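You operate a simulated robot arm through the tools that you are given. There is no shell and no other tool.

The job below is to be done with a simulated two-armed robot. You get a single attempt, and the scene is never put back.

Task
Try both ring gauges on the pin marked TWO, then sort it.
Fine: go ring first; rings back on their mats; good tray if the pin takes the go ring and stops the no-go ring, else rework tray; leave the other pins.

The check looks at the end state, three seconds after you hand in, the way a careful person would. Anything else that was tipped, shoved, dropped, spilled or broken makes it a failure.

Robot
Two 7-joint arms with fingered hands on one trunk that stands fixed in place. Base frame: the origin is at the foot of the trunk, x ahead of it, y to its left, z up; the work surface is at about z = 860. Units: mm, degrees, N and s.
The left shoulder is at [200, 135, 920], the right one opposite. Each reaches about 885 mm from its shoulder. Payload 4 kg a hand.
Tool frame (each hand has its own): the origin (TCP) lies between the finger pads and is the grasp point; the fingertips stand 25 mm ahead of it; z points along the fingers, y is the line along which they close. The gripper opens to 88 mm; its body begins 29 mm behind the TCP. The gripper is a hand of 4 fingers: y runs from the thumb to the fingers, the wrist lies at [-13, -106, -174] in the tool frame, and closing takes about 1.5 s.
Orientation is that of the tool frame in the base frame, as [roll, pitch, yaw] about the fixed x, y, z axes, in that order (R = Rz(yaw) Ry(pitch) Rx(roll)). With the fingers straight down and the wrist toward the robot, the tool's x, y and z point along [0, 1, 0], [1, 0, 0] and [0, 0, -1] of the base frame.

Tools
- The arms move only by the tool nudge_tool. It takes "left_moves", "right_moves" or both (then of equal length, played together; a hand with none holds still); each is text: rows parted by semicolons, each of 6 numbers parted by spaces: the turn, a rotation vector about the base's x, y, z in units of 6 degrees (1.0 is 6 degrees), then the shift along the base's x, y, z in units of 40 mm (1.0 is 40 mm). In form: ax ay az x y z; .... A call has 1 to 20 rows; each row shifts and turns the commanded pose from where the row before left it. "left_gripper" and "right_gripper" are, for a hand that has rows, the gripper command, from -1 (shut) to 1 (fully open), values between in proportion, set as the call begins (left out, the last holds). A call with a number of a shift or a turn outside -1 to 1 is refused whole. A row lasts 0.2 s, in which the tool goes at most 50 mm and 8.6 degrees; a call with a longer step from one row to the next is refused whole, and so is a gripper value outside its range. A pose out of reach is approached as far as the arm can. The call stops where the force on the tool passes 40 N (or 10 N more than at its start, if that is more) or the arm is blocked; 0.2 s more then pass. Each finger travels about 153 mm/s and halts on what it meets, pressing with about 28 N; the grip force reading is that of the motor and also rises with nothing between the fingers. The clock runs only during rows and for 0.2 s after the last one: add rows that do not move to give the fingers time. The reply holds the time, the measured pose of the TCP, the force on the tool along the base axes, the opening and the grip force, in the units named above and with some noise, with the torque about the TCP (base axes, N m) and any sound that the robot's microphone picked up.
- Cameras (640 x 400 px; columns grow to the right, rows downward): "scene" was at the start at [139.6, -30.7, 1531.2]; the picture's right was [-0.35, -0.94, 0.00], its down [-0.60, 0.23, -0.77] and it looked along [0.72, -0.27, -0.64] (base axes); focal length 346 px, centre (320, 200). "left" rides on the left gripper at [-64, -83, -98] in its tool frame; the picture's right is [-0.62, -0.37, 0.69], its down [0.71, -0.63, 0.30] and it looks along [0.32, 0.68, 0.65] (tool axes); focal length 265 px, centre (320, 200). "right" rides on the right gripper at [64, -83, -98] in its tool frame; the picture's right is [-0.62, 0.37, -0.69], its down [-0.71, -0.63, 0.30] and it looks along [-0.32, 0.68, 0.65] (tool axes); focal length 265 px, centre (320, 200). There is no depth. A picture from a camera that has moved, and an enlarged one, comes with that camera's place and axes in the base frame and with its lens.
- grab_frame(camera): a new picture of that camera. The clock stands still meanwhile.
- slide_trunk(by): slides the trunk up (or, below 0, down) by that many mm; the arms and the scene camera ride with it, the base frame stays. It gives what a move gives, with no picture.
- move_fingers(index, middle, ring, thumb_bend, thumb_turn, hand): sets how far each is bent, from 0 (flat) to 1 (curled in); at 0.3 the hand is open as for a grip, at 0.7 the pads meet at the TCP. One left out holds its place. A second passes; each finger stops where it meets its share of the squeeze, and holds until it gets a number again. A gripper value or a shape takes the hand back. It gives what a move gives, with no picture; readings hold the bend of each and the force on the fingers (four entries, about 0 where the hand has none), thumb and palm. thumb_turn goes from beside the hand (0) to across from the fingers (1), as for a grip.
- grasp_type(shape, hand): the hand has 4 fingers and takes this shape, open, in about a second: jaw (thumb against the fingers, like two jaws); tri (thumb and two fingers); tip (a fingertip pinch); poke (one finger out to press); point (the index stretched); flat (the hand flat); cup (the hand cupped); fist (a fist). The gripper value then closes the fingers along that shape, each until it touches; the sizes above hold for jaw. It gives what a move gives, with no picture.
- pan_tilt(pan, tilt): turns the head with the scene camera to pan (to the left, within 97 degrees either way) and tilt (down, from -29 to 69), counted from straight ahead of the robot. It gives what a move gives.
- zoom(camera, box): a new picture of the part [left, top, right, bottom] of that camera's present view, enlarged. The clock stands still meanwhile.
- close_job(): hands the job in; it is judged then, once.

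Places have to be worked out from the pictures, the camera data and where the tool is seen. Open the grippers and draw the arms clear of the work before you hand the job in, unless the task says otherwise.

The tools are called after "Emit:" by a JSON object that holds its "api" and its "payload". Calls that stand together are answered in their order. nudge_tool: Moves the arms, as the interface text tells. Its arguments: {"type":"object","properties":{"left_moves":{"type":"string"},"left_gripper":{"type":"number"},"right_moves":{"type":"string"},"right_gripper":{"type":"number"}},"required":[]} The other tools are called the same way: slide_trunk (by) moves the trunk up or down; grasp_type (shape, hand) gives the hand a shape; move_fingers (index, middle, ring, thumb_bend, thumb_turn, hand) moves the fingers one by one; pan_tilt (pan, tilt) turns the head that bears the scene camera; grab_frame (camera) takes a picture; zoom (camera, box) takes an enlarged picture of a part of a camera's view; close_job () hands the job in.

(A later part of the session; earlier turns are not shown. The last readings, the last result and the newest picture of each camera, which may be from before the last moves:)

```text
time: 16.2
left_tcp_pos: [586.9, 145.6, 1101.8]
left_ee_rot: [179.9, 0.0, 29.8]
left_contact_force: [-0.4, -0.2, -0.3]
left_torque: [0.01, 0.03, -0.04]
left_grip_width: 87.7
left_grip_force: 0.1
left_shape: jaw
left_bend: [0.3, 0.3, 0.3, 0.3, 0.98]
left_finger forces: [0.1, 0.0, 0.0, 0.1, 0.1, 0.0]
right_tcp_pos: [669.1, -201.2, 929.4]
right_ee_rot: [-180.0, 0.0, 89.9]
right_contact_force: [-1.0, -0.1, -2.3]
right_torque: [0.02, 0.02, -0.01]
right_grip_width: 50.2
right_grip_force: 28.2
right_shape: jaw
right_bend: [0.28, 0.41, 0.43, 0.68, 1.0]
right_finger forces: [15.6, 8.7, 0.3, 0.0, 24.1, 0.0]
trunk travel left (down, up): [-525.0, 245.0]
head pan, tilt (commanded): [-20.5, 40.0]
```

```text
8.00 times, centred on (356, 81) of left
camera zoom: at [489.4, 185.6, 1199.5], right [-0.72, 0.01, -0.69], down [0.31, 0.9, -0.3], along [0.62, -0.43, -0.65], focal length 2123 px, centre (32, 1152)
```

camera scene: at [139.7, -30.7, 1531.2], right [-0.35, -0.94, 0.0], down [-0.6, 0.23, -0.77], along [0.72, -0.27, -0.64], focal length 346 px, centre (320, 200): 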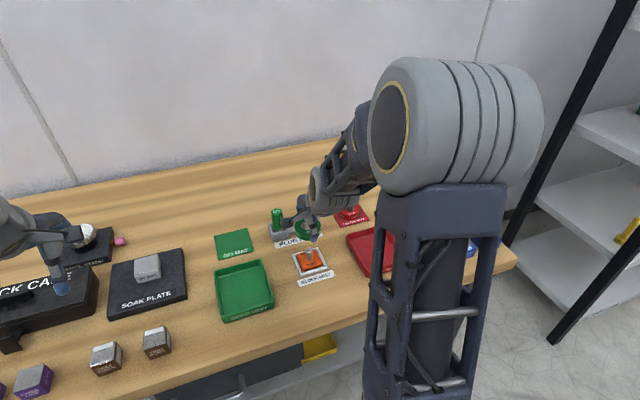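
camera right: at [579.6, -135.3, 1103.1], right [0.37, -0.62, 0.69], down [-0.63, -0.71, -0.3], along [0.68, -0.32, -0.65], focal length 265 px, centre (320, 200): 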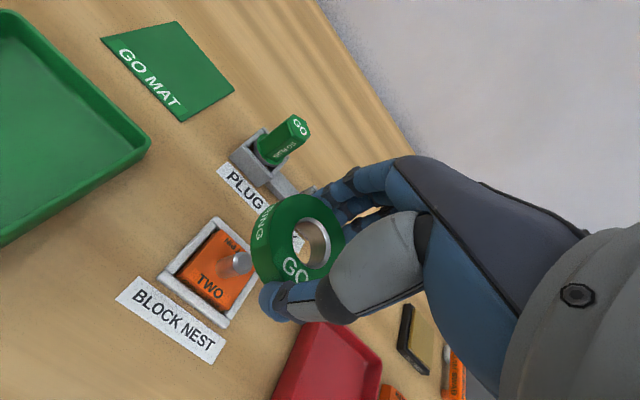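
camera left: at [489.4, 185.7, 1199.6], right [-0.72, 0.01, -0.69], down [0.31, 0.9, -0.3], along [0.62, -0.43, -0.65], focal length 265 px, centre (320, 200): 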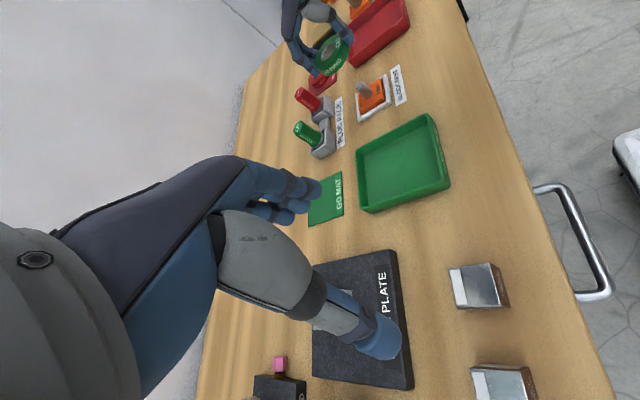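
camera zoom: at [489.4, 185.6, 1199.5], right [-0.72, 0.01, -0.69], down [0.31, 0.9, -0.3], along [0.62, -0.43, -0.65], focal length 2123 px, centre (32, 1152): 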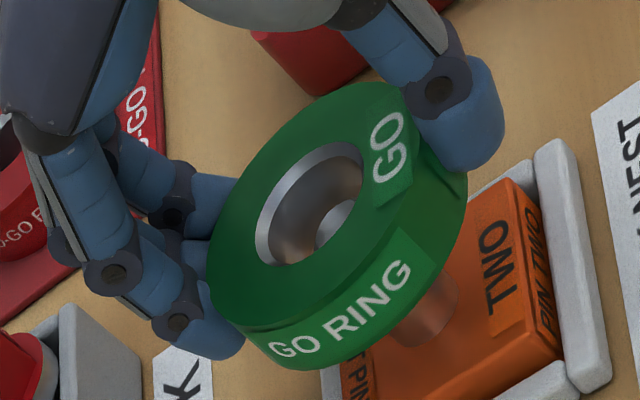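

The pin top now shows inside the hole in all three views with no contact force, so the GO ring seems to be going over the pin. I'll enlarge to see how well it is centred before lowering more.

Emit:
{"api": "zoom", "payload": {"camera": "right", "box": [264, 205, 304, 255]}}

Emit:
{"api": "zoom", "payload": {"camera": "left", "box": [340, 68, 372, 92]}}

Emit:
{"api": "zoom", "payload": {"camera": "scene", "box": [296, 238, 324, 262]}}

```text
8.00 times, centred on (284, 230) of right
camera zoom: at [585.1, -137.6, 1028.2], right [0.37, -0.62, 0.69], down [-0.63, -0.71, -0.3], along [0.68, -0.32, -0.65], focal length 2123 px, centre (608, -40)
```

zoom: 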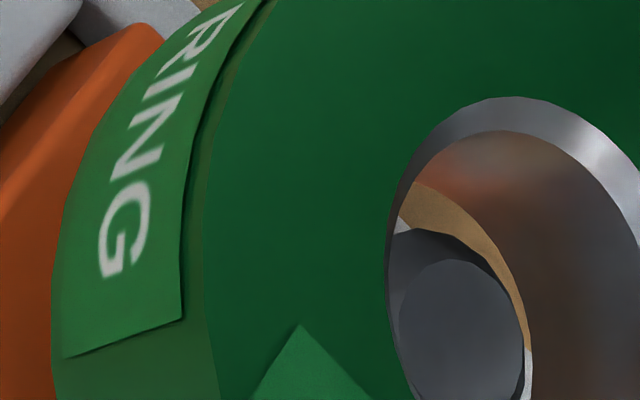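

```text
16.00 times, centred on (356, 80) of left
camera zoom: at [489.4, 185.6, 1199.5], right [-0.72, 0.01, -0.69], down [0.31, 0.9, -0.3], along [0.62, -0.43, -0.65], focal length 4246 px, centre (-256, 2120)
```

zoom: 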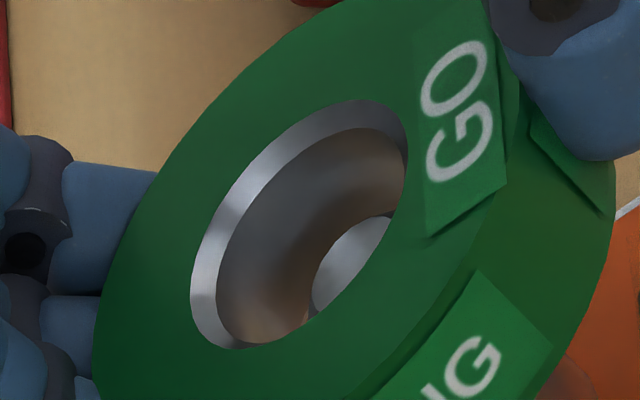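

```text
16.00 times, centred on (310, 250) of scene
camera zoom: at [139.7, -30.7, 1531.2], right [-0.35, -0.94, 0.0], down [-0.6, 0.23, -0.77], along [0.72, -0.27, -0.64], focal length 5534 px, centre (480, -600)
```

zoom: 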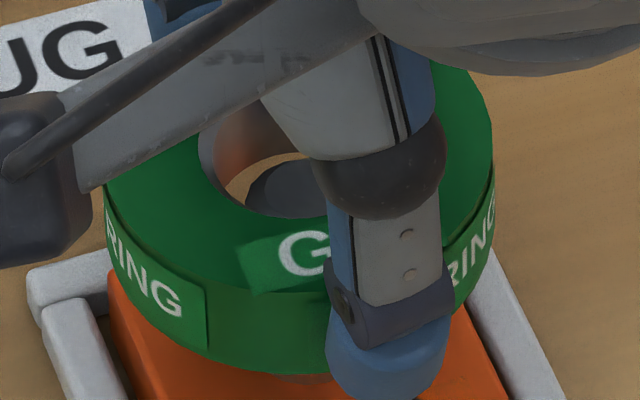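

The pin top is inside the hole, but the gap is wider on the +x/+y side. I'll shift about (-0.7, -0.7) mm and continue down in small steps.

Emit:
{"api": "nudge_tool", "payload": {"right_moves": "0 0 0 -0.018 -0.018 0; 0 0 0 0 0 -0.05; 0 0 0 0 0 -0.05; 0 0 0 0 0 0"}}

Emit:
{"api": "zoom", "payload": {"camera": "right", "box": [255, 200, 315, 265]}}

Emit:
{"api": "zoom", "payload": {"camera": "left", "box": [335, 65, 385, 105]}}

Emit:
{"api": "zoom", "payload": {"camera": "scene", "box": [290, 235, 330, 265]}}

```text
time: 17.2
left_tcp_pos: [586.5, 144.5, 1101.2]
left_ee_rot: [180.0, 0.1, 29.9]
left_contact_force: [0.1, 0.8, -0.9]
left_torque: [0.03, -0.01, 0.03]
left_grip_width: 87.4
left_grip_force: 0.1
left_shape: jaw
left_bend: [0.3, 0.3, 0.3, 0.3, 0.98]
left_finger forces: [0.1, 0.1, 0.1, 0.0, 0.0, 0.0]
right_tcp_pos: [669.0, -203.0, 924.6]
right_ee_rot: [-180.0, 0.0, 90.0]
right_contact_force: [1.2, -0.6, -2.1]
right_torque: [0.0, 0.02, -0.01]
right_grip_width: 50.5
right_grip_force: 28.2
right_shape: jaw
right_bend: [0.28, 0.41, 0.43, 0.68, 1.0]
right_finger forces: [15.7, 8.7, 0.1, 0.1, 24.1, 0.0]
trunk travel left (down, up): [-525.0, 245.0]
head pan, tilt (commanded): [-20.5, 40.0]
```

```text
6.15 times, centred on (285, 232) of right
camera zoom: at [584.8, -138.6, 1024.1], right [0.37, -0.62, 0.69], down [-0.63, -0.71, -0.3], along [0.68, -0.32, -0.65], focal length 1633 px, centre (535, 0)
```

zoom: 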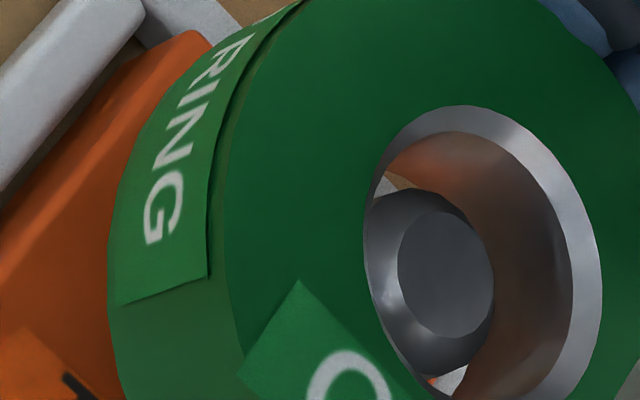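

```text
10.00 times, centred on (360, 85) of left
camera zoom: at [489.4, 185.6, 1199.5], right [-0.72, 0.01, -0.69], down [0.31, 0.9, -0.3], along [0.62, -0.43, -0.65], focal length 2654 px, centre (-80, 1350)
```

zoom: 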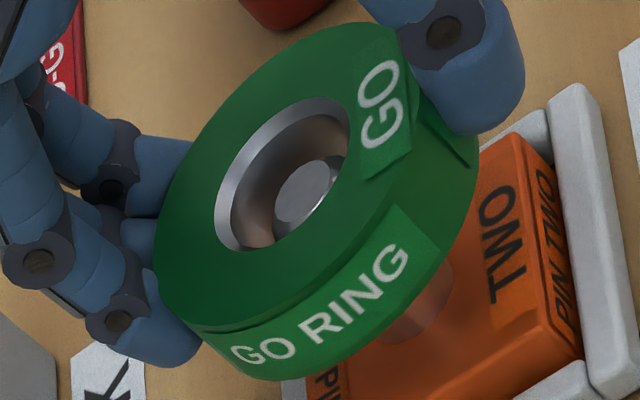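

```text
13.33 times, centred on (310, 250) of scene
camera zoom: at [139.7, -30.7, 1531.2], right [-0.35, -0.94, 0.0], down [-0.6, 0.23, -0.77], along [0.72, -0.27, -0.64], focal length 4612 px, centre (453, -467)
```

zoom: 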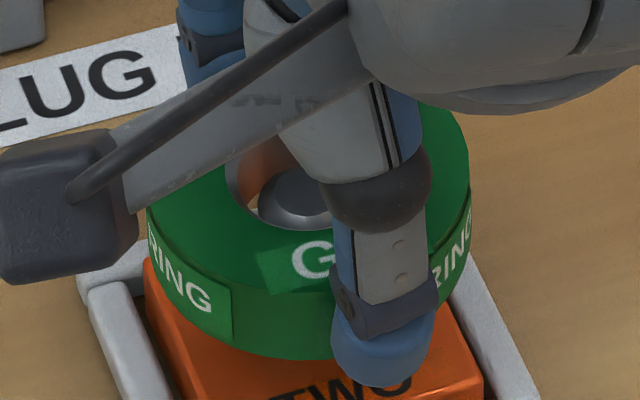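

The pin stands well inside the bore with no extra force. I'll keep lowering toward the block to complete the go test.

Emit:
{"api": "nudge_tool", "payload": {"right_moves": "0 0 0 0 0 -0.04; 0 0 0 0 0 -0.04; 0 0 0 0 0 -0.04; 0 0 0 0 0 0"}}

Emit:
{"api": "zoom", "payload": {"camera": "right", "box": [255, 200, 315, 265]}}

Emit:
{"api": "zoom", "payload": {"camera": "left", "box": [335, 65, 385, 105]}}

```text
time: 18.2
left_tcp_pos: [587.6, 144.7, 1102.6]
left_ee_rot: [-180.0, 0.0, 29.8]
left_contact_force: [-0.7, 0.0, 1.2]
left_torque: [0.04, -0.01, -0.02]
left_grip_width: 87.4
left_grip_force: 0.1
left_shape: jaw
left_bend: [0.3, 0.3, 0.3, 0.3, 0.98]
left_finger forces: [0.0, 0.1, 0.0, 0.1, 0.0, 0.0]
right_tcp_pos: [668.5, -201.9, 919.3]
right_ee_rot: [-180.0, -0.1, 90.0]
right_contact_force: [-0.2, 0.5, -2.2]
right_torque: [0.01, 0.01, 0.02]
right_grip_width: 50.3
right_grip_force: 28.4
right_shape: jaw
right_bend: [0.28, 0.41, 0.43, 0.68, 1.0]
right_finger forces: [15.7, 8.8, 0.3, 0.0, 24.1, 0.0]
trunk travel left (down, up): [-525.0, 245.0]
head pan, tilt (commanded): [-20.5, 40.0]
```

```text
6.15 times, centred on (285, 232) of right
camera zoom: at [584.5, -138.3, 1019.1], right [0.37, -0.62, 0.69], down [-0.63, -0.71, -0.3], along [0.68, -0.32, -0.65], focal length 1633 px, centre (535, 0)
```

zoom: 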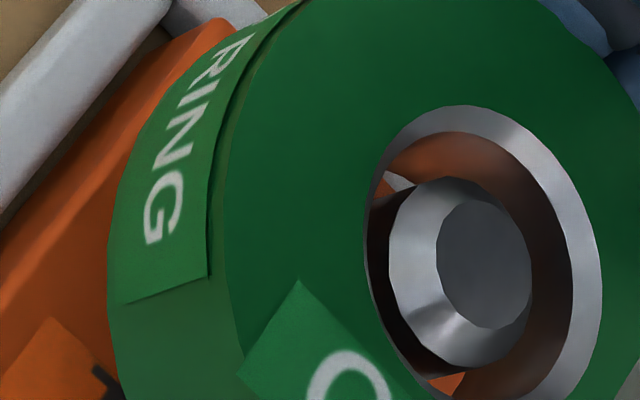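

```text
10.00 times, centred on (360, 85) of left
camera zoom: at [489.4, 185.6, 1199.5], right [-0.72, 0.01, -0.69], down [0.31, 0.9, -0.3], along [0.62, -0.43, -0.65], focal length 2654 px, centre (-80, 1350)
```

zoom: 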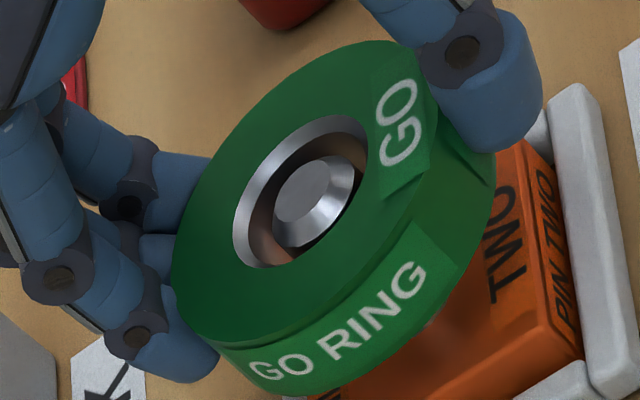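

The pin is deep in the bore with clearance all round, so the GO ring goes on. I'll lower a few more millimetres so it is fully on, watching for contact with the block.

Emit:
{"api": "nudge_tool", "payload": {"right_moves": "0 0 0 0 0 -0.04; 0 0 0 0 0 -0.04; 0 0 0 0 0 -0.03; 0 0 0 0 0 0"}}

Emit:
{"api": "zoom", "payload": {"camera": "right", "box": [240, 190, 340, 290]}}

Emit:
{"api": "zoom", "payload": {"camera": "left", "box": [335, 65, 385, 105]}}

Emit:
{"api": "zoom", "payload": {"camera": "scene", "box": [280, 225, 340, 275]}}

```text
time: 19.2
left_tcp_pos: [587.9, 144.7, 1101.1]
left_ee_rot: [-179.9, 0.0, 30.0]
left_contact_force: [-0.5, 0.3, 0.3]
left_torque: [-0.01, 0.02, -0.04]
left_grip_width: 87.5
left_grip_force: 0.1
left_shape: jaw
left_bend: [0.3, 0.3, 0.3, 0.3, 0.98]
left_finger forces: [0.0, 0.0, 0.1, 0.1, 0.1, 0.0]
right_tcp_pos: [668.3, -201.1, 915.8]
right_ee_rot: [-179.9, 0.0, 89.8]
right_contact_force: [0.6, -0.1, -2.6]
right_torque: [-0.06, 0.0, -0.01]
right_grip_width: 50.2
right_grip_force: 27.9
right_shape: jaw
right_bend: [0.28, 0.41, 0.43, 0.68, 1.0]
right_finger forces: [15.7, 8.6, 0.2, 0.0, 24.1, 0.1]
trunk travel left (down, up): [-525.0, 245.0]
head pan, tilt (commanded): [-20.5, 40.0]
```

```text
4.00 times, centred on (290, 240) of right
camera zoom: at [584.9, -138.6, 1015.2], right [0.37, -0.62, 0.69], down [-0.63, -0.71, -0.3], along [0.68, -0.33, -0.65], focal length 1062 px, centre (440, 40)
```

zoom: 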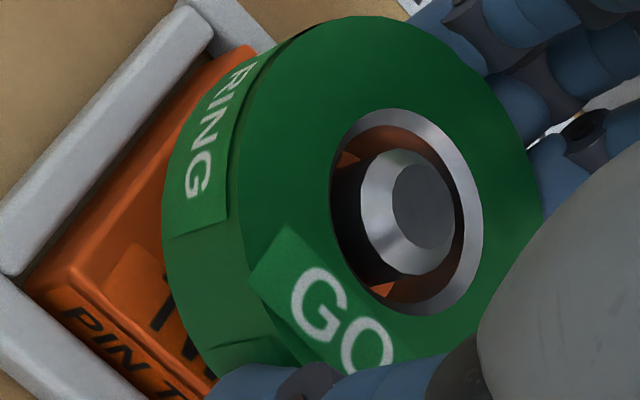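

```text
10.00 times, centred on (360, 85) of left
camera zoom: at [489.4, 185.6, 1199.6], right [-0.72, 0.01, -0.69], down [0.31, 0.9, -0.3], along [0.62, -0.43, -0.65], focal length 2654 px, centre (-80, 1350)
```

zoom: 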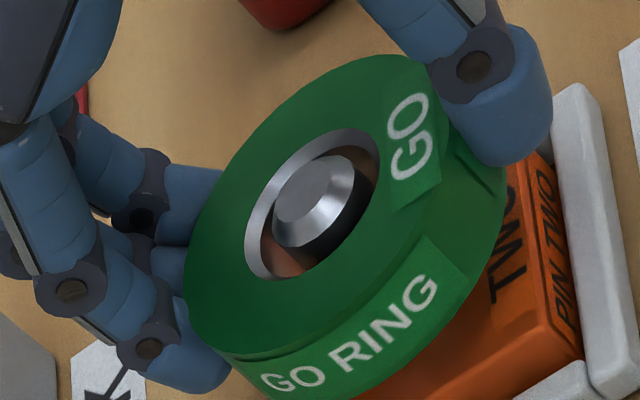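

```text
8.00 times, centred on (310, 250) of scene
camera zoom: at [139.7, -30.7, 1531.2], right [-0.35, -0.94, 0.0], down [-0.6, 0.23, -0.77], along [0.72, -0.27, -0.64], focal length 2767 px, centre (400, -200)
```

zoom: 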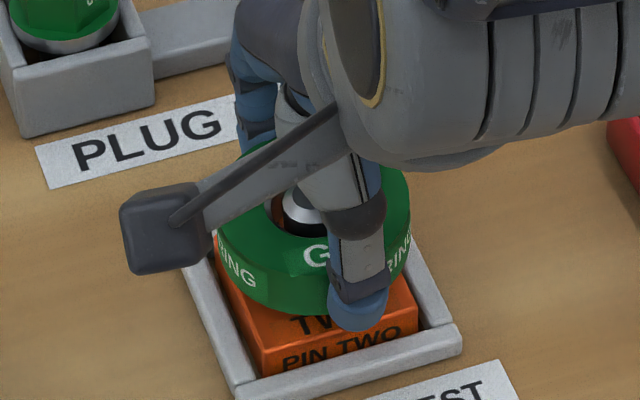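

The pin now reaches almost to the top of the ring. I'll make one last small lowering to confirm that nothing stops it, then lift straight off.

Emit:
{"api": "nudge_tool", "payload": {"right_moves": "0 0 0 0 0 -0.03; 0 0 0 0 0 -0.03; 0 0 0 0 0 -0.02; 0 0 0 0 0 0"}}

Emit:
{"api": "zoom", "payload": {"camera": "left", "box": [335, 65, 385, 105]}}

```text
time: 20.2
left_tcp_pos: [587.1, 144.1, 1101.3]
left_ee_rot: [179.9, 0.1, 29.9]
left_contact_force: [0.0, -0.5, -0.1]
left_torque: [-0.02, 0.0, 0.02]
left_grip_width: 87.7
left_grip_force: 0.1
left_shape: jaw
left_bend: [0.3, 0.3, 0.3, 0.3, 0.98]
left_finger forces: [0.1, 0.0, 0.1, 0.0, 0.1, 0.1]
right_tcp_pos: [668.0, -202.1, 913.3]
right_ee_rot: [-180.0, 0.0, 90.0]
right_contact_force: [0.1, -0.8, -2.5]
right_torque: [0.02, -0.02, 0.01]
right_grip_width: 50.0
right_grip_force: 28.0
right_shape: jaw
right_bend: [0.28, 0.41, 0.43, 0.68, 1.0]
right_finger forces: [15.7, 8.6, 0.2, 0.1, 24.1, 0.0]
trunk travel left (down, up): [-525.0, 245.0]
head pan, tilt (commanded): [-20.5, 40.0]
```

```text
10.00 times, centred on (360, 85) of left
camera zoom: at [489.4, 185.6, 1199.5], right [-0.72, 0.01, -0.69], down [0.31, 0.9, -0.3], along [0.62, -0.43, -0.65], focal length 2654 px, centre (-80, 1350)
```

zoom: 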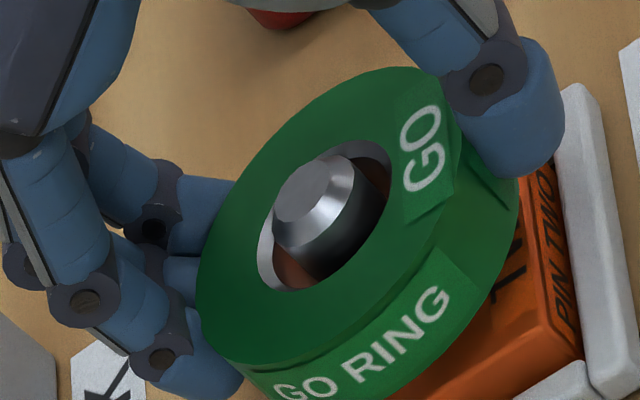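

The pin sticks up through the GO ring with no resistance, so the go test passes. I'll lift the ring straight off and carry it back above its mat.

Emit:
{"api": "nudge_tool", "payload": {"right_moves": "0 0 0 0 0 0.1; 0 0 0 0 0 0.15; 0 0 0 0 0 0.2; 0 0 0 0 0 0.3; 0 0 0 0 0 0.5; 0 0 0 0 0 0.5; 0 0 0 0 0 0.5; 0 0 0 0 0 0"}}

Emit:
{"api": "grab_frame", "payload": {"camera": "left"}}

```text
time: 22.0
left_tcp_pos: [587.9, 144.4, 1101.4]
left_ee_rot: [-179.9, 0.0, 29.9]
left_contact_force: [-0.3, 0.0, -0.4]
left_torque: [0.01, -0.02, 0.02]
left_grip_width: 87.8
left_grip_force: 0.0
left_shape: jaw
left_bend: [0.3, 0.3, 0.3, 0.3, 0.98]
left_finger forces: [0.0, 0.0, 0.0, 0.1, 0.1, 0.0]
right_tcp_pos: [667.3, -201.1, 1002.9]
right_ee_rot: [179.9, 0.0, 89.9]
right_contact_force: [-0.2, 0.1, -2.5]
right_torque: [-0.02, 0.01, 0.02]
right_grip_width: 50.3
right_grip_force: 28.1
right_shape: jaw
right_bend: [0.28, 0.41, 0.43, 0.68, 1.0]
right_finger forces: [15.7, 8.7, 0.1, 0.0, 24.1, 0.0]
trunk travel left (down, up): [-525.0, 245.0]
head pan, tilt (commanded): [-20.5, 40.0]
```

```text
taken
camera left: at [489.4, 185.6, 1199.5], right [-0.72, 0.01, -0.69], down [0.31, 0.9, -0.3], along [0.62, -0.43, -0.65], focal length 265 px, centre (320, 200)
```

left: 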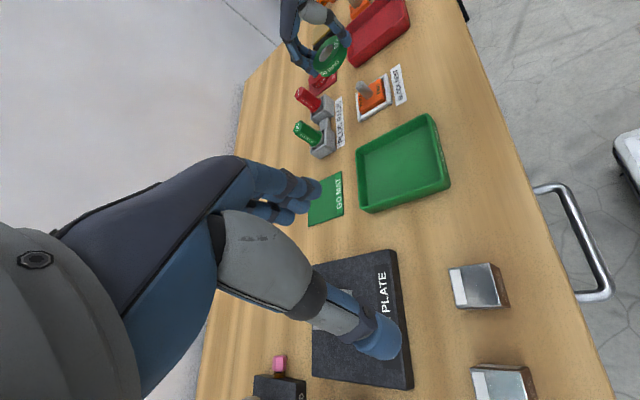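

The pin block is still seated in its nest. I'll carry the ring back over the GO mat, moving the left hand outward at the same time to keep clear.

Emit:
{"api": "nudge_tool", "payload": {"left_moves": "0 0 0 0 0.35 0; 0 0 0 0 0.35 0; 0 0 0 0 0.35 0; 0 0 0 0 0.35 0; 0 0 0 0 0.35 0; 0 0 0 0 0 0; 0 0 0 0 0 0", "right_moves": "0 0 0 0.541 0.692 0; 0 0 0 0.541 0.692 0; 0 0 0 0.541 0.692 0; 0 0 0 0.541 0.692 0; 0 0 0 0.541 0.692 0; 0 0 0 0.541 0.692 0; 0 0 0 0 0 0"}}

Emit:
{"api": "grab_frame", "payload": {"camera": "right"}}

Emit:
{"api": "grab_frame", "payload": {"camera": "left"}}

```text
time: 23.6
left_tcp_pos: [587.5, 215.1, 1101.9]
left_ee_rot: [-180.0, 0.0, 29.9]
left_contact_force: [-0.7, 0.6, 0.1]
left_torque: [0.03, -0.03, -0.01]
left_grip_width: 87.6
left_grip_force: 0.1
left_shape: jaw
left_bend: [0.3, 0.3, 0.3, 0.3, 0.98]
left_finger forces: [0.1, 0.1, 0.0, 0.1, 0.1, 0.0]
right_tcp_pos: [798.4, -36.1, 1001.3]
right_ee_rot: [179.9, 0.1, 89.8]
right_contact_force: [-0.2, -0.4, -1.3]
right_torque: [0.01, 0.0, 0.0]
right_grip_width: 49.9
right_grip_force: 28.5
right_shape: jaw
right_bend: [0.73, 0.41, 0.43, 0.68, 1.0]
right_finger forces: [15.8, 8.7, 0.2, 0.0, 24.3, 0.0]
trunk travel left (down, up): [-525.0, 245.0]
head pan, tilt (commanded): [-20.5, 40.0]
```

```text
taken
camera right: at [714.5, 27.5, 1101.0], right [0.37, -0.62, 0.69], down [-0.63, -0.71, -0.3], along [0.68, -0.33, -0.65], focal length 265 px, centre (320, 200)
```

right: 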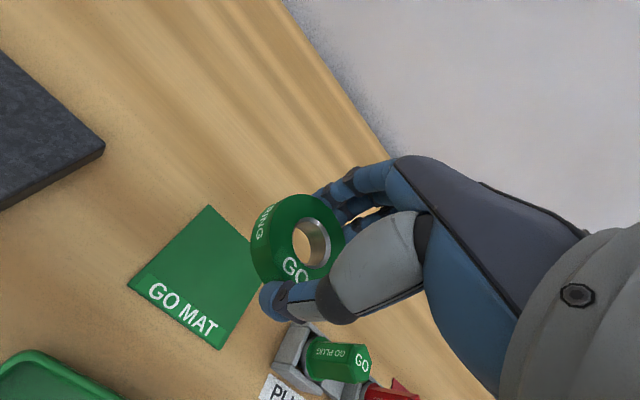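

```text
taken
camera left: at [489.5, 256.0, 1199.5], right [-0.72, 0.01, -0.69], down [0.31, 0.9, -0.3], along [0.62, -0.43, -0.65], focal length 265 px, centre (320, 200)
```

left: 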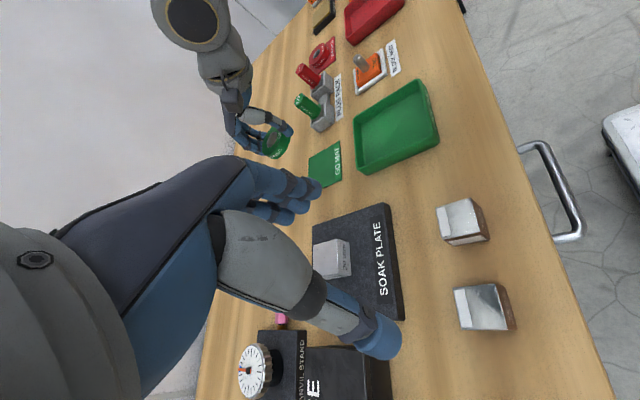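

The ring is over its mat again and the grip is unchanged apart from one odd bend reading on the index finger. I'll lower to just above the height where I gripped it, slowing at the end.

Emit:
{"api": "nudge_tool", "payload": {"right_moves": "0 0 0 0 0 -0.6; 0 0 0 0 0 -0.6; 0 0 0 0 0 -0.6; 0 0 0 0 0 -0.6; 0 0 0 0 0 -0.2; 0 0 0 0 0 -0.1; 0 0 0 0 0 0"}}

Emit:
{"api": "nudge_tool", "payload": {"right_moves": "0 0 0 0 0 -0.04; 0 0 0 0 0 -0.04; 0 0 0 0 0 0"}}

Emit:
{"api": "zoom", "payload": {"camera": "right", "box": [180, 140, 440, 380]}}

```text
time: 25.2
left_tcp_pos: [587.6, 215.2, 1102.1]
left_ee_rot: [180.0, 0.1, 29.9]
left_contact_force: [-0.3, -0.2, -1.4]
left_torque: [0.0, -0.01, 0.01]
left_grip_width: 87.9
left_grip_force: 0.0
left_shape: jaw
left_bend: [0.3, 0.3, 0.3, 0.3, 0.98]
left_finger forces: [0.0, 0.0, 0.0, 0.0, 0.0, 0.0]
right_tcp_pos: [798.4, -36.3, 894.6]
right_ee_rot: [180.0, 0.1, 89.9]
right_contact_force: [0.4, -0.3, -3.2]
right_torque: [0.01, 0.0, 0.01]
right_grip_width: 50.1
right_grip_force: 27.7
right_shape: jaw
right_bend: [0.73, 0.41, 0.43, 0.68, 1.0]
right_finger forces: [15.8, 8.5, 0.1, 0.0, 24.1, 0.1]
trunk travel left (down, up): [-525.0, 245.0]
head pan, tilt (commanded): [-20.5, 40.0]
```

```text
time: 26.0
left_tcp_pos: [587.7, 215.6, 1101.0]
left_ee_rot: [-180.0, 0.1, 29.9]
left_contact_force: [-0.7, -0.2, 0.0]
left_torque: [0.01, 0.0, 0.01]
left_grip_width: 87.6
left_grip_force: 0.1
left_shape: jaw
left_bend: [0.3, 0.3, 0.3, 0.3, 0.98]
left_finger forces: [0.1, 0.0, 0.1, 0.1, 0.1, 0.1]
right_tcp_pos: [798.0, -35.3, 891.8]
right_ee_rot: [180.0, -0.1, 89.9]
right_contact_force: [0.0, 0.2, -3.0]
right_torque: [-0.01, -0.01, -0.03]
right_grip_width: 50.0
right_grip_force: 28.1
right_shape: jaw
right_bend: [0.73, 0.41, 0.43, 0.68, 1.0]
right_finger forces: [15.8, 8.6, 0.1, 0.0, 24.2, 0.0]
trunk travel left (down, up): [-525.0, 245.0]
head pan, tilt (commanded): [-20.5, 40.0]
```

```text
1.67 times, centred on (310, 260) of right
camera zoom: at [714.8, 27.7, 990.4], right [0.37, -0.62, 0.69], down [-0.63, -0.71, -0.3], along [0.68, -0.32, -0.65], focal length 442 px, centre (337, 100)
```

zoom: 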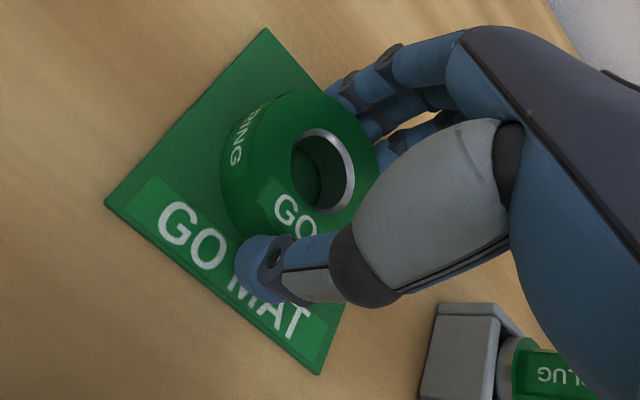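

The ring still hangs on the hand (Fz about -3 N), about half a millimetre above the mat. I'll lower 0.8 mm more and then open the hand.

Emit:
{"api": "nudge_tool", "payload": {"right_moves": "0 0 0 0 0 -0.02; 0 0 0 0 0 0"}}

Emit:
{"api": "nudge_tool", "payload": {"right_moves": "0 0 0 0 0 0; 0 0 0 0 0 0; 0 0 0 0 0 0; 0 0 0 0 0 0; 0 0 0 0 0 0; 0 0 0 0 0 0; 0 0 0 0 0 0; 0 0 0 0 0 0", "right_gripper": 1}}

Emit:
{"api": "zoom", "payload": {"camera": "right", "box": [180, 140, 440, 380]}}

```text
time: 26.6
left_tcp_pos: [586.8, 215.2, 1099.4]
left_ee_rot: [-179.9, 0.1, 30.0]
left_contact_force: [-0.6, -0.6, -0.5]
left_torque: [-0.02, 0.0, 0.02]
left_grip_width: 87.7
left_grip_force: 0.0
left_shape: jaw
left_bend: [0.3, 0.3, 0.3, 0.3, 0.98]
left_finger forces: [0.0, 0.0, 0.0, 0.0, 0.0, 0.0]
right_tcp_pos: [798.0, -36.2, 890.8]
right_ee_rot: [180.0, 0.0, 90.0]
right_contact_force: [-0.4, 0.7, -0.7]
right_torque: [-0.01, -0.02, 0.0]
right_grip_width: 50.3
right_grip_force: 27.8
right_shape: jaw
right_bend: [0.73, 0.41, 0.43, 0.68, 1.0]
right_finger forces: [16.0, 8.8, 0.3, 0.0, 24.1, 0.0]
trunk travel left (down, up): [-525.0, 245.0]
head pan, tilt (commanded): [-20.5, 40.0]
```

```text
time: 28.4
left_tcp_pos: [587.1, 215.0, 1101.5]
left_ee_rot: [180.0, 0.2, 29.9]
left_contact_force: [0.2, 0.5, 0.0]
left_torque: [0.09, -0.01, -0.02]
left_grip_width: 87.6
left_grip_force: 0.0
left_shape: jaw
left_bend: [0.3, 0.3, 0.3, 0.3, 0.98]
left_finger forces: [0.0, 0.1, 0.1, 0.1, 0.0, 0.0]
right_tcp_pos: [798.7, -35.6, 889.9]
right_ee_rot: [-180.0, 0.1, 90.0]
right_contact_force: [-0.7, 0.3, 0.3]
right_torque: [0.0, 0.0, -0.02]
right_grip_width: 87.4
right_grip_force: 0.1
right_shape: jaw
right_bend: [0.3, 0.3, 0.3, 0.3, 0.98]
right_finger forces: [0.0, 0.0, 0.1, 0.0, 0.1, 0.1]
trunk travel left (down, up): [-525.0, 245.0]
head pan, tilt (commanded): [-20.5, 40.0]
```

```text
1.67 times, centred on (310, 260) of right
camera zoom: at [714.6, 27.8, 989.8], right [0.37, -0.62, 0.69], down [-0.63, -0.71, -0.3], along [0.68, -0.32, -0.65], focal length 442 px, centre (337, 100)
```

zoom: 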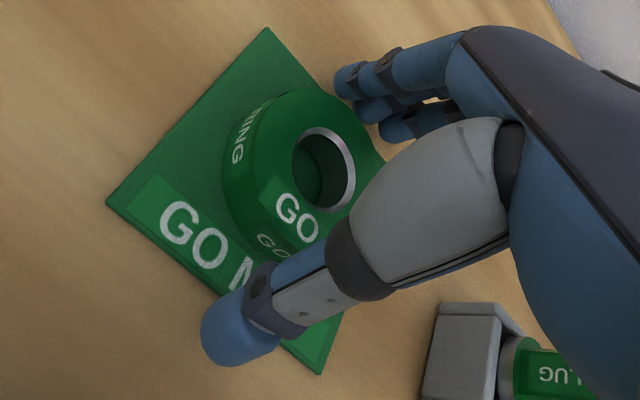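

The GO ring sits flat on its mat and the fingers are clear. I'll raise straight up and travel across, above the plug rack, to the NO-GO mat.

Emit:
{"api": "nudge_tool", "payload": {"right_moves": "0 0 0 0 0 0.3; 0 0 0 0 0 0.6; 0 0 0 0 0 0.9; 0 0 0 0 0 0.9; 0 0 0 0 0 0.3; 0 0 0 0 -0.92 0; 0 0 0 0 -0.92 0; 0 0 0 0 -0.92 0; 0 0 0 0 -0.92 0; 0 0 0 0.01 -0.92 0; 0 0 0 0.01 -0.92 0; 0 0 0 0.01 -0.92 0; 0 0 0 0.01 -0.92 0; 0 0 0 0.01 -0.92 0; 0 0 0 0 0 0", "right_gripper": 1}}

Emit:
{"api": "grab_frame", "payload": {"camera": "right"}}

Emit:
{"api": "grab_frame", "payload": {"camera": "scene"}}

```text
time: 31.6
left_tcp_pos: [588.4, 215.0, 1100.8]
left_ee_rot: [179.9, 0.0, 29.9]
left_contact_force: [0.6, -0.5, 0.4]
left_torque: [0.01, 0.02, -0.01]
left_grip_width: 87.4
left_grip_force: 0.1
left_shape: jaw
left_bend: [0.3, 0.3, 0.3, 0.3, 0.98]
left_finger forces: [0.0, 0.1, 0.1, 0.0, 0.0, 0.0]
right_tcp_pos: [800.0, -366.5, 1011.2]
right_ee_rot: [179.9, 0.0, 90.0]
right_contact_force: [1.4, -0.5, 0.5]
right_torque: [0.03, -0.02, -0.01]
right_grip_width: 87.7
right_grip_force: 0.2
right_shape: jaw
right_bend: [0.3, 0.3, 0.3, 0.3, 0.98]
right_finger forces: [0.0, 0.0, 0.0, 0.0, 0.1, 0.0]
trunk travel left (down, up): [-525.0, 245.0]
head pan, tilt (commanded): [-20.5, 40.0]
```

```text
taken
camera right: at [716.4, -303.7, 1109.5], right [0.37, -0.62, 0.69], down [-0.63, -0.71, -0.3], along [0.68, -0.32, -0.65], focal length 265 px, centre (320, 200)
```

right: 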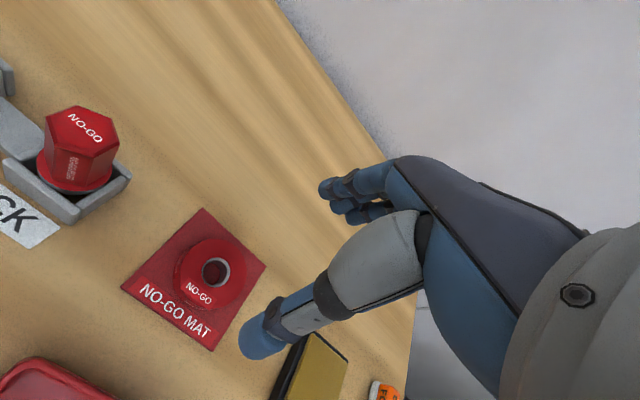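

```text
taken
camera scene: at [139.6, -30.7, 1531.2], right [-0.35, -0.94, 0.0], down [-0.6, 0.23, -0.77], along [0.72, -0.27, -0.64], focal length 346 px, centre (320, 200)
```

scene: 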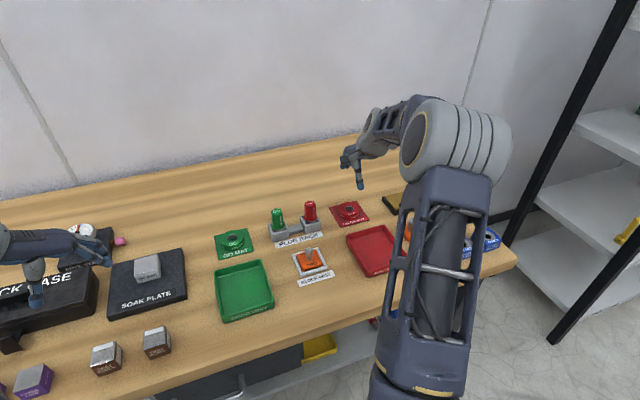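

The NO-GO ring projects to about (798.6, -366), close to the tool. I'll go down to about z = 945 with a small correction and refine the estimate.

Emit:
{"api": "nudge_tool", "payload": {"right_moves": "0 0 0 -0.035 0.03 -0.5; 0 0 0 0 0 -0.6; 0 0 0 0 0 -0.5; 0 0 0 0 0 0"}}

Emit:
{"api": "zoom", "payload": {"camera": "right", "box": [140, 160, 380, 380]}}

Emit:
{"api": "zoom", "payload": {"camera": "scene", "box": [310, 150, 410, 250]}}

```text
time: 32.6
left_tcp_pos: [587.5, 214.3, 1101.8]
left_ee_rot: [-179.9, 0.0, 29.8]
left_contact_force: [-0.5, 0.3, -0.3]
left_torque: [-0.01, 0.01, 0.02]
left_grip_width: 87.4
left_grip_force: 0.0
left_shape: jaw
left_bend: [0.3, 0.3, 0.3, 0.3, 0.98]
left_finger forces: [0.0, 0.1, 0.0, 0.1, 0.1, 0.0]
right_tcp_pos: [798.4, -365.9, 946.2]
right_ee_rot: [180.0, 0.0, 90.1]
right_contact_force: [0.3, 0.2, 1.0]
right_torque: [0.01, -0.02, -0.01]
right_grip_width: 87.8
right_grip_force: 0.1
right_shape: jaw
right_bend: [0.3, 0.3, 0.3, 0.3, 0.98]
right_finger forces: [0.1, 0.1, 0.0, 0.0, 0.0, 0.1]
trunk travel left (down, up): [-525.0, 245.0]
head pan, tilt (commanded): [-20.5, 40.0]
```

```text
1.82 times, centred on (260, 270) of right
camera zoom: at [714.9, -302.0, 1045.4], right [0.37, -0.62, 0.69], down [-0.63, -0.71, -0.3], along [0.68, -0.32, -0.65], focal length 483 px, centre (429, 73)
```

zoom: 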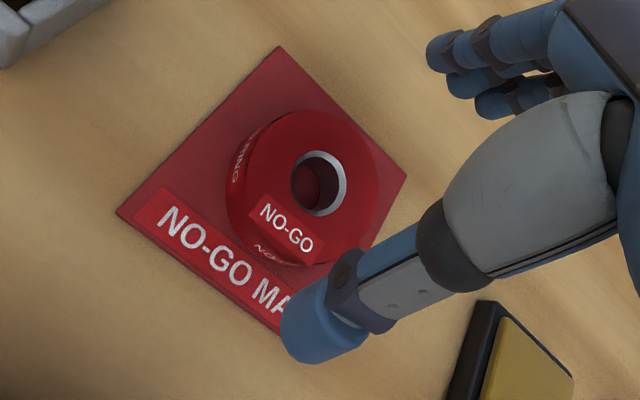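

```text
4.00 times, centred on (360, 200) of scene
camera zoom: at [139.6, -30.7, 1531.2], right [-0.35, -0.94, 0.0], down [-0.6, 0.23, -0.77], along [0.72, -0.27, -0.64], focal length 1384 px, centre (160, 200)
```

zoom: 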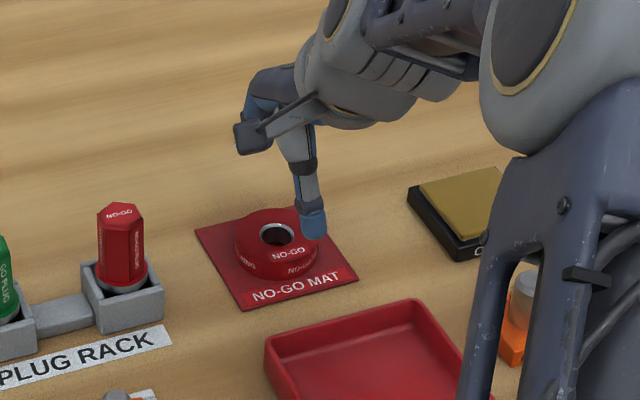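

The NO-GO ring measures about (+0.5, -1.2) mm from the TCP. I'll correct that and lower to the same grip height I used for the GO ring.

Emit:
{"api": "nudge_tool", "payload": {"right_moves": "0 0 0 0.01 -0.028 -0.45; 0 0 0 0 0 -0.45; 0 0 0 0 0 -0.3; 0 0 0 0 0 -0.19; 0 0 0 0 0 0"}}

Emit:
{"api": "zoom", "payload": {"camera": "right", "box": [180, 140, 440, 380]}}

```text
time: 33.8
left_tcp_pos: [586.6, 214.7, 1101.9]
left_ee_rot: [180.0, 0.1, 29.9]
left_contact_force: [-0.2, 0.3, 0.8]
left_torque: [0.0, 0.02, 0.01]
left_grip_width: 87.5
left_grip_force: 0.0
left_shape: jaw
left_bend: [0.3, 0.3, 0.3, 0.3, 0.98]
left_finger forces: [0.0, 0.0, 0.0, 0.1, 0.1, 0.1]
right_tcp_pos: [799.6, -366.6, 891.3]
right_ee_rot: [-180.0, 0.1, 89.9]
right_contact_force: [0.2, -0.3, 0.5]
right_torque: [0.02, 0.0, 0.03]
right_grip_width: 87.5
right_grip_force: 0.1
right_shape: jaw
right_bend: [0.3, 0.3, 0.3, 0.3, 0.98]
right_finger forces: [0.0, 0.1, 0.1, 0.1, 0.0, 0.0]
trunk travel left (down, up): [-525.0, 245.0]
head pan, tilt (commanded): [-20.5, 40.0]
```

```text
1.67 times, centred on (310, 260) of right
camera zoom: at [715.2, -303.4, 990.5], right [0.37, -0.62, 0.69], down [-0.63, -0.71, -0.3], along [0.68, -0.32, -0.65], focal length 442 px, centre (337, 100)
```

zoom: 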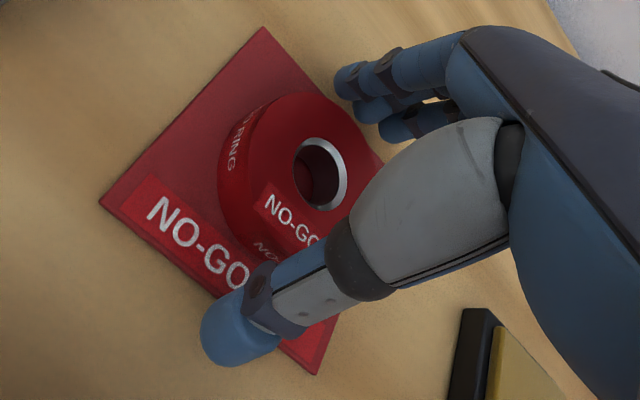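

The hole sits at the same place in the image as it did for the GO ring, so I'll close the hand.

Emit:
{"api": "nudge_tool", "payload": {"right_moves": "0 0 0 0 0 0; 0 0 0 0 0 0; 0 0 0 0 0 0; 0 0 0 0 0 0; 0 0 0 0 0 0; 0 0 0 0 0 0; 0 0 0 0 0 0; 0 0 0 0 0 0; 0 0 0 0 0 0", "right_gripper": -1}}

Emit:
{"api": "zoom", "payload": {"camera": "right", "box": [180, 140, 440, 380]}}

```text
time: 35.8
left_tcp_pos: [587.4, 215.0, 1101.4]
left_ee_rot: [180.0, 0.1, 29.9]
left_contact_force: [-0.8, 0.5, -0.1]
left_torque: [0.04, 0.03, -0.04]
left_grip_width: 87.5
left_grip_force: 0.1
left_shape: jaw
left_bend: [0.3, 0.3, 0.3, 0.3, 0.98]
left_finger forces: [0.1, 0.0, 0.0, 0.0, 0.0, 0.1]
right_tcp_pos: [799.0, -366.4, 892.2]
right_ee_rot: [180.0, 0.0, 90.0]
right_contact_force: [0.3, 0.4, 0.3]
right_torque: [0.02, -0.04, -0.01]
right_grip_width: 50.4
right_grip_force: 27.9
right_shape: jaw
right_bend: [0.29, 0.41, 0.43, 0.68, 1.0]
right_finger forces: [15.6, 8.6, 0.0, 0.0, 24.1, 0.1]
trunk travel left (down, up): [-525.0, 245.0]
head pan, tilt (commanded): [-20.5, 40.0]
```

```text
1.67 times, centred on (310, 260) of right
camera zoom: at [715.3, -303.4, 990.4], right [0.37, -0.62, 0.69], down [-0.63, -0.71, -0.3], along [0.68, -0.32, -0.65], focal length 442 px, centre (337, 100)
```

zoom: 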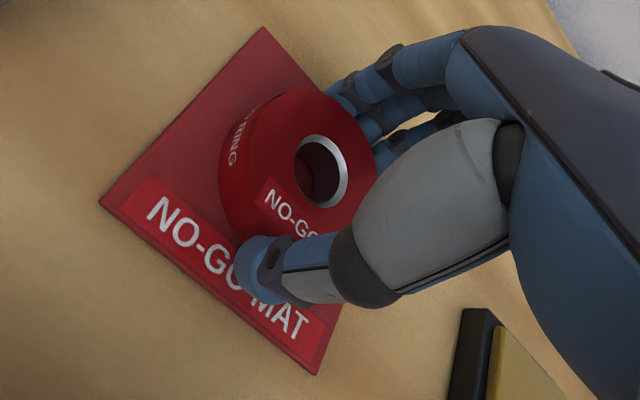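

The grip matches the first one. I'll lift gently and carry the NO-GO ring to above the pin, at the same TCP position where the GO ring was centred.

Emit:
{"api": "nudge_tool", "payload": {"right_moves": "0 0 0 0 0 0.2; 0 0 0 0 0 0.3; 0 0 0 0 0 0.5; 0 0 0 0 0 0.6; 0 0 0 0 0 0.6; 0 0 0 0 0 0.59; 0 0 0 -0.545 0.6875 0; 0 0 0 -0.545 0.6875 0; 0 0 0 -0.545 0.6875 0; 0 0 0 -0.545 0.6875 0; 0 0 0 -0.545 0.6875 0; 0 0 0 -0.545 0.6875 0; 0 0 0 0 0 0", "left_moves": "0 0 0 0 0 0; 0 0 0 0 0 0; 0 0 0 0 0 0; 0 0 0 0 0 0; 0 0 0 0 0 0; 0 0 0 0 0 0; 0 0 0 0 0 0; 0 0 0 0 -0.35 0; 0 0 0 0 -0.35 0; 0 0 0 0 -0.35 0; 0 0 0 0 -0.35 0; 0 0 0 0 -0.35 0; 0 0 0 0 0 0"}}

Emit:
{"api": "grab_frame", "payload": {"camera": "right"}}

Emit:
{"api": "grab_frame", "payload": {"camera": "left"}}

Emit:
{"api": "zoom", "payload": {"camera": "scene", "box": [260, 190, 400, 290]}}

```text
time: 38.6
left_tcp_pos: [587.1, 144.4, 1101.2]
left_ee_rot: [-180.0, 0.1, 29.9]
left_contact_force: [-0.9, -0.8, 0.6]
left_torque: [-0.03, 0.0, 0.01]
left_grip_width: 87.5
left_grip_force: 0.1
left_shape: jaw
left_bend: [0.3, 0.3, 0.3, 0.3, 0.98]
left_finger forces: [0.0, 0.1, 0.0, 0.1, 0.1, 0.1]
right_tcp_pos: [667.7, -202.2, 1002.8]
right_ee_rot: [180.0, 0.0, 89.9]
right_contact_force: [-0.4, -0.2, -1.4]
right_torque: [0.02, 0.02, -0.02]
right_grip_width: 50.1
right_grip_force: 28.4
right_shape: jaw
right_bend: [0.73, 0.41, 0.43, 0.68, 1.0]
right_finger forces: [15.6, 8.6, 0.2, 0.0, 24.1, 0.0]
trunk travel left (down, up): [-525.0, 245.0]
head pan, tilt (commanded): [-20.5, 40.0]
```

```text
taken
camera right: at [584.3, -137.9, 1102.3], right [0.37, -0.62, 0.69], down [-0.63, -0.71, -0.3], along [0.68, -0.33, -0.65], focal length 265 px, centre (320, 200)
```

right: 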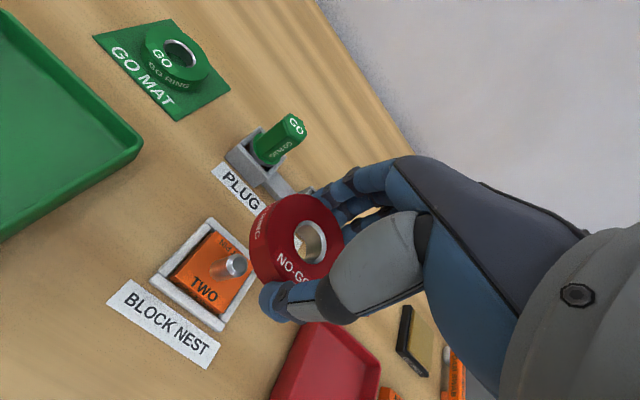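

```text
taken
camera left: at [489.6, 185.4, 1199.4], right [-0.72, 0.01, -0.69], down [0.31, 0.9, -0.31], along [0.62, -0.43, -0.65], focal length 265 px, centre (320, 200)
```

left: 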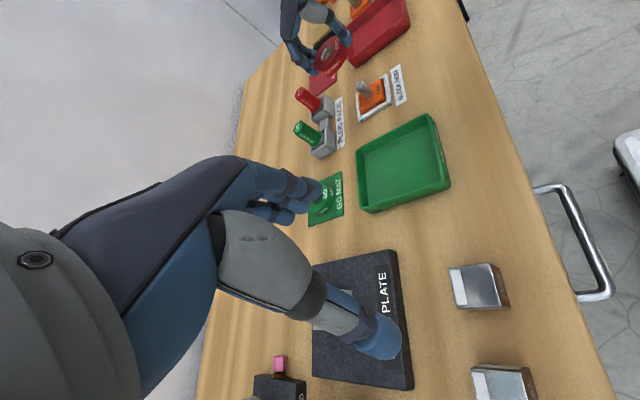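

```text
4.00 times, centred on (330, 240) of scene
camera zoom: at [139.7, -30.8, 1531.2], right [-0.35, -0.94, 0.0], down [-0.6, 0.23, -0.77], along [0.72, -0.27, -0.64], focal length 1384 px, centre (280, 40)
```

zoom: 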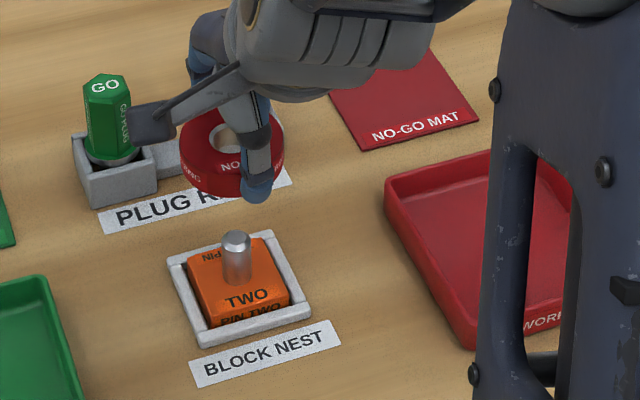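

The NO-GO ring is over the pin and the block hasn't moved. I'll lower to about 4 mm above the pin top and check alignment.

Emit:
{"api": "nudge_tool", "payload": {"right_moves": "0 0 0 0 0 -0.5; 0 0 0 0 0 -0.5; 0 0 0 0 0 -0.4; 0 0 0 0 0 -0.2; 0 0 0 0 0 0"}}

Emit:
{"api": "zoom", "payload": {"camera": "right", "box": [240, 190, 340, 290]}}

Emit:
{"api": "zoom", "payload": {"camera": "left", "box": [328, 56, 384, 106]}}

Emit:
{"api": "zoom", "payload": {"camera": "scene", "box": [284, 228, 332, 268]}}

```text
time: 39.8
left_tcp_pos: [586.8, 144.3, 1101.9]
left_ee_rot: [180.0, 0.1, 29.9]
left_contact_force: [-0.5, -0.2, -0.7]
left_torque: [0.01, 0.0, -0.01]
left_grip_width: 87.5
left_grip_force: 0.0
left_shape: jaw
left_bend: [0.3, 0.3, 0.3, 0.3, 0.98]
left_finger forces: [0.0, 0.0, 0.0, 0.1, 0.0, 0.0]
right_tcp_pos: [668.0, -201.0, 938.1]
right_ee_rot: [180.0, 0.0, 90.0]
right_contact_force: [-0.5, 0.1, -2.6]
right_torque: [0.02, -0.01, -0.01]
right_grip_width: 50.1
right_grip_force: 28.4
right_shape: jaw
right_bend: [0.73, 0.41, 0.43, 0.68, 1.0]
right_finger forces: [15.8, 8.8, 0.1, 0.0, 24.1, 0.1]
trunk travel left (down, up): [-525.0, 245.0]
head pan, tilt (commanded): [-20.5, 40.0]
```

```text
4.00 times, centred on (290, 240) of right
camera zoom: at [584.9, -138.6, 1037.8], right [0.37, -0.62, 0.69], down [-0.63, -0.71, -0.3], along [0.68, -0.32, -0.65], focal length 1062 px, centre (440, 40)
```

zoom: 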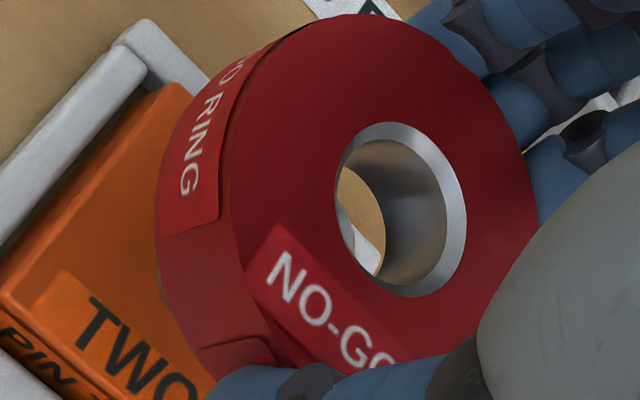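

```text
8.00 times, centred on (356, 81) of left
camera zoom: at [489.6, 185.8, 1199.4], right [-0.72, 0.01, -0.69], down [0.31, 0.9, -0.31], along [0.62, -0.43, -0.65], focal length 2123 px, centre (32, 1152)
```

zoom: 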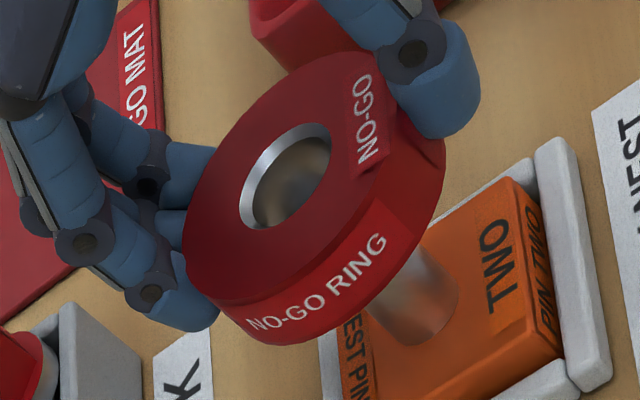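

```text
10.00 times, centred on (308, 248) of scene
camera zoom: at [139.7, -30.7, 1531.2], right [-0.35, -0.94, 0.0], down [-0.6, 0.23, -0.77], along [0.72, -0.27, -0.64], focal length 3459 px, centre (440, -280)
```

zoom: 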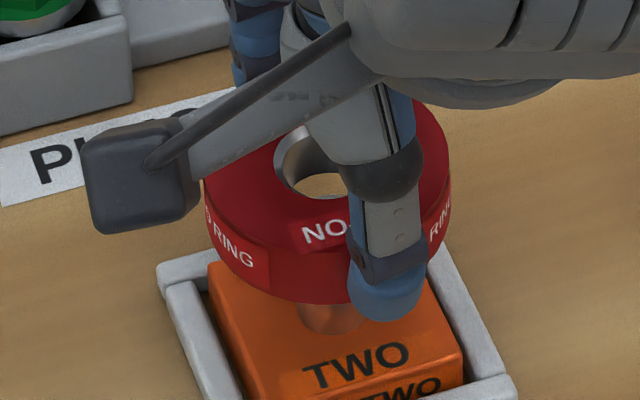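

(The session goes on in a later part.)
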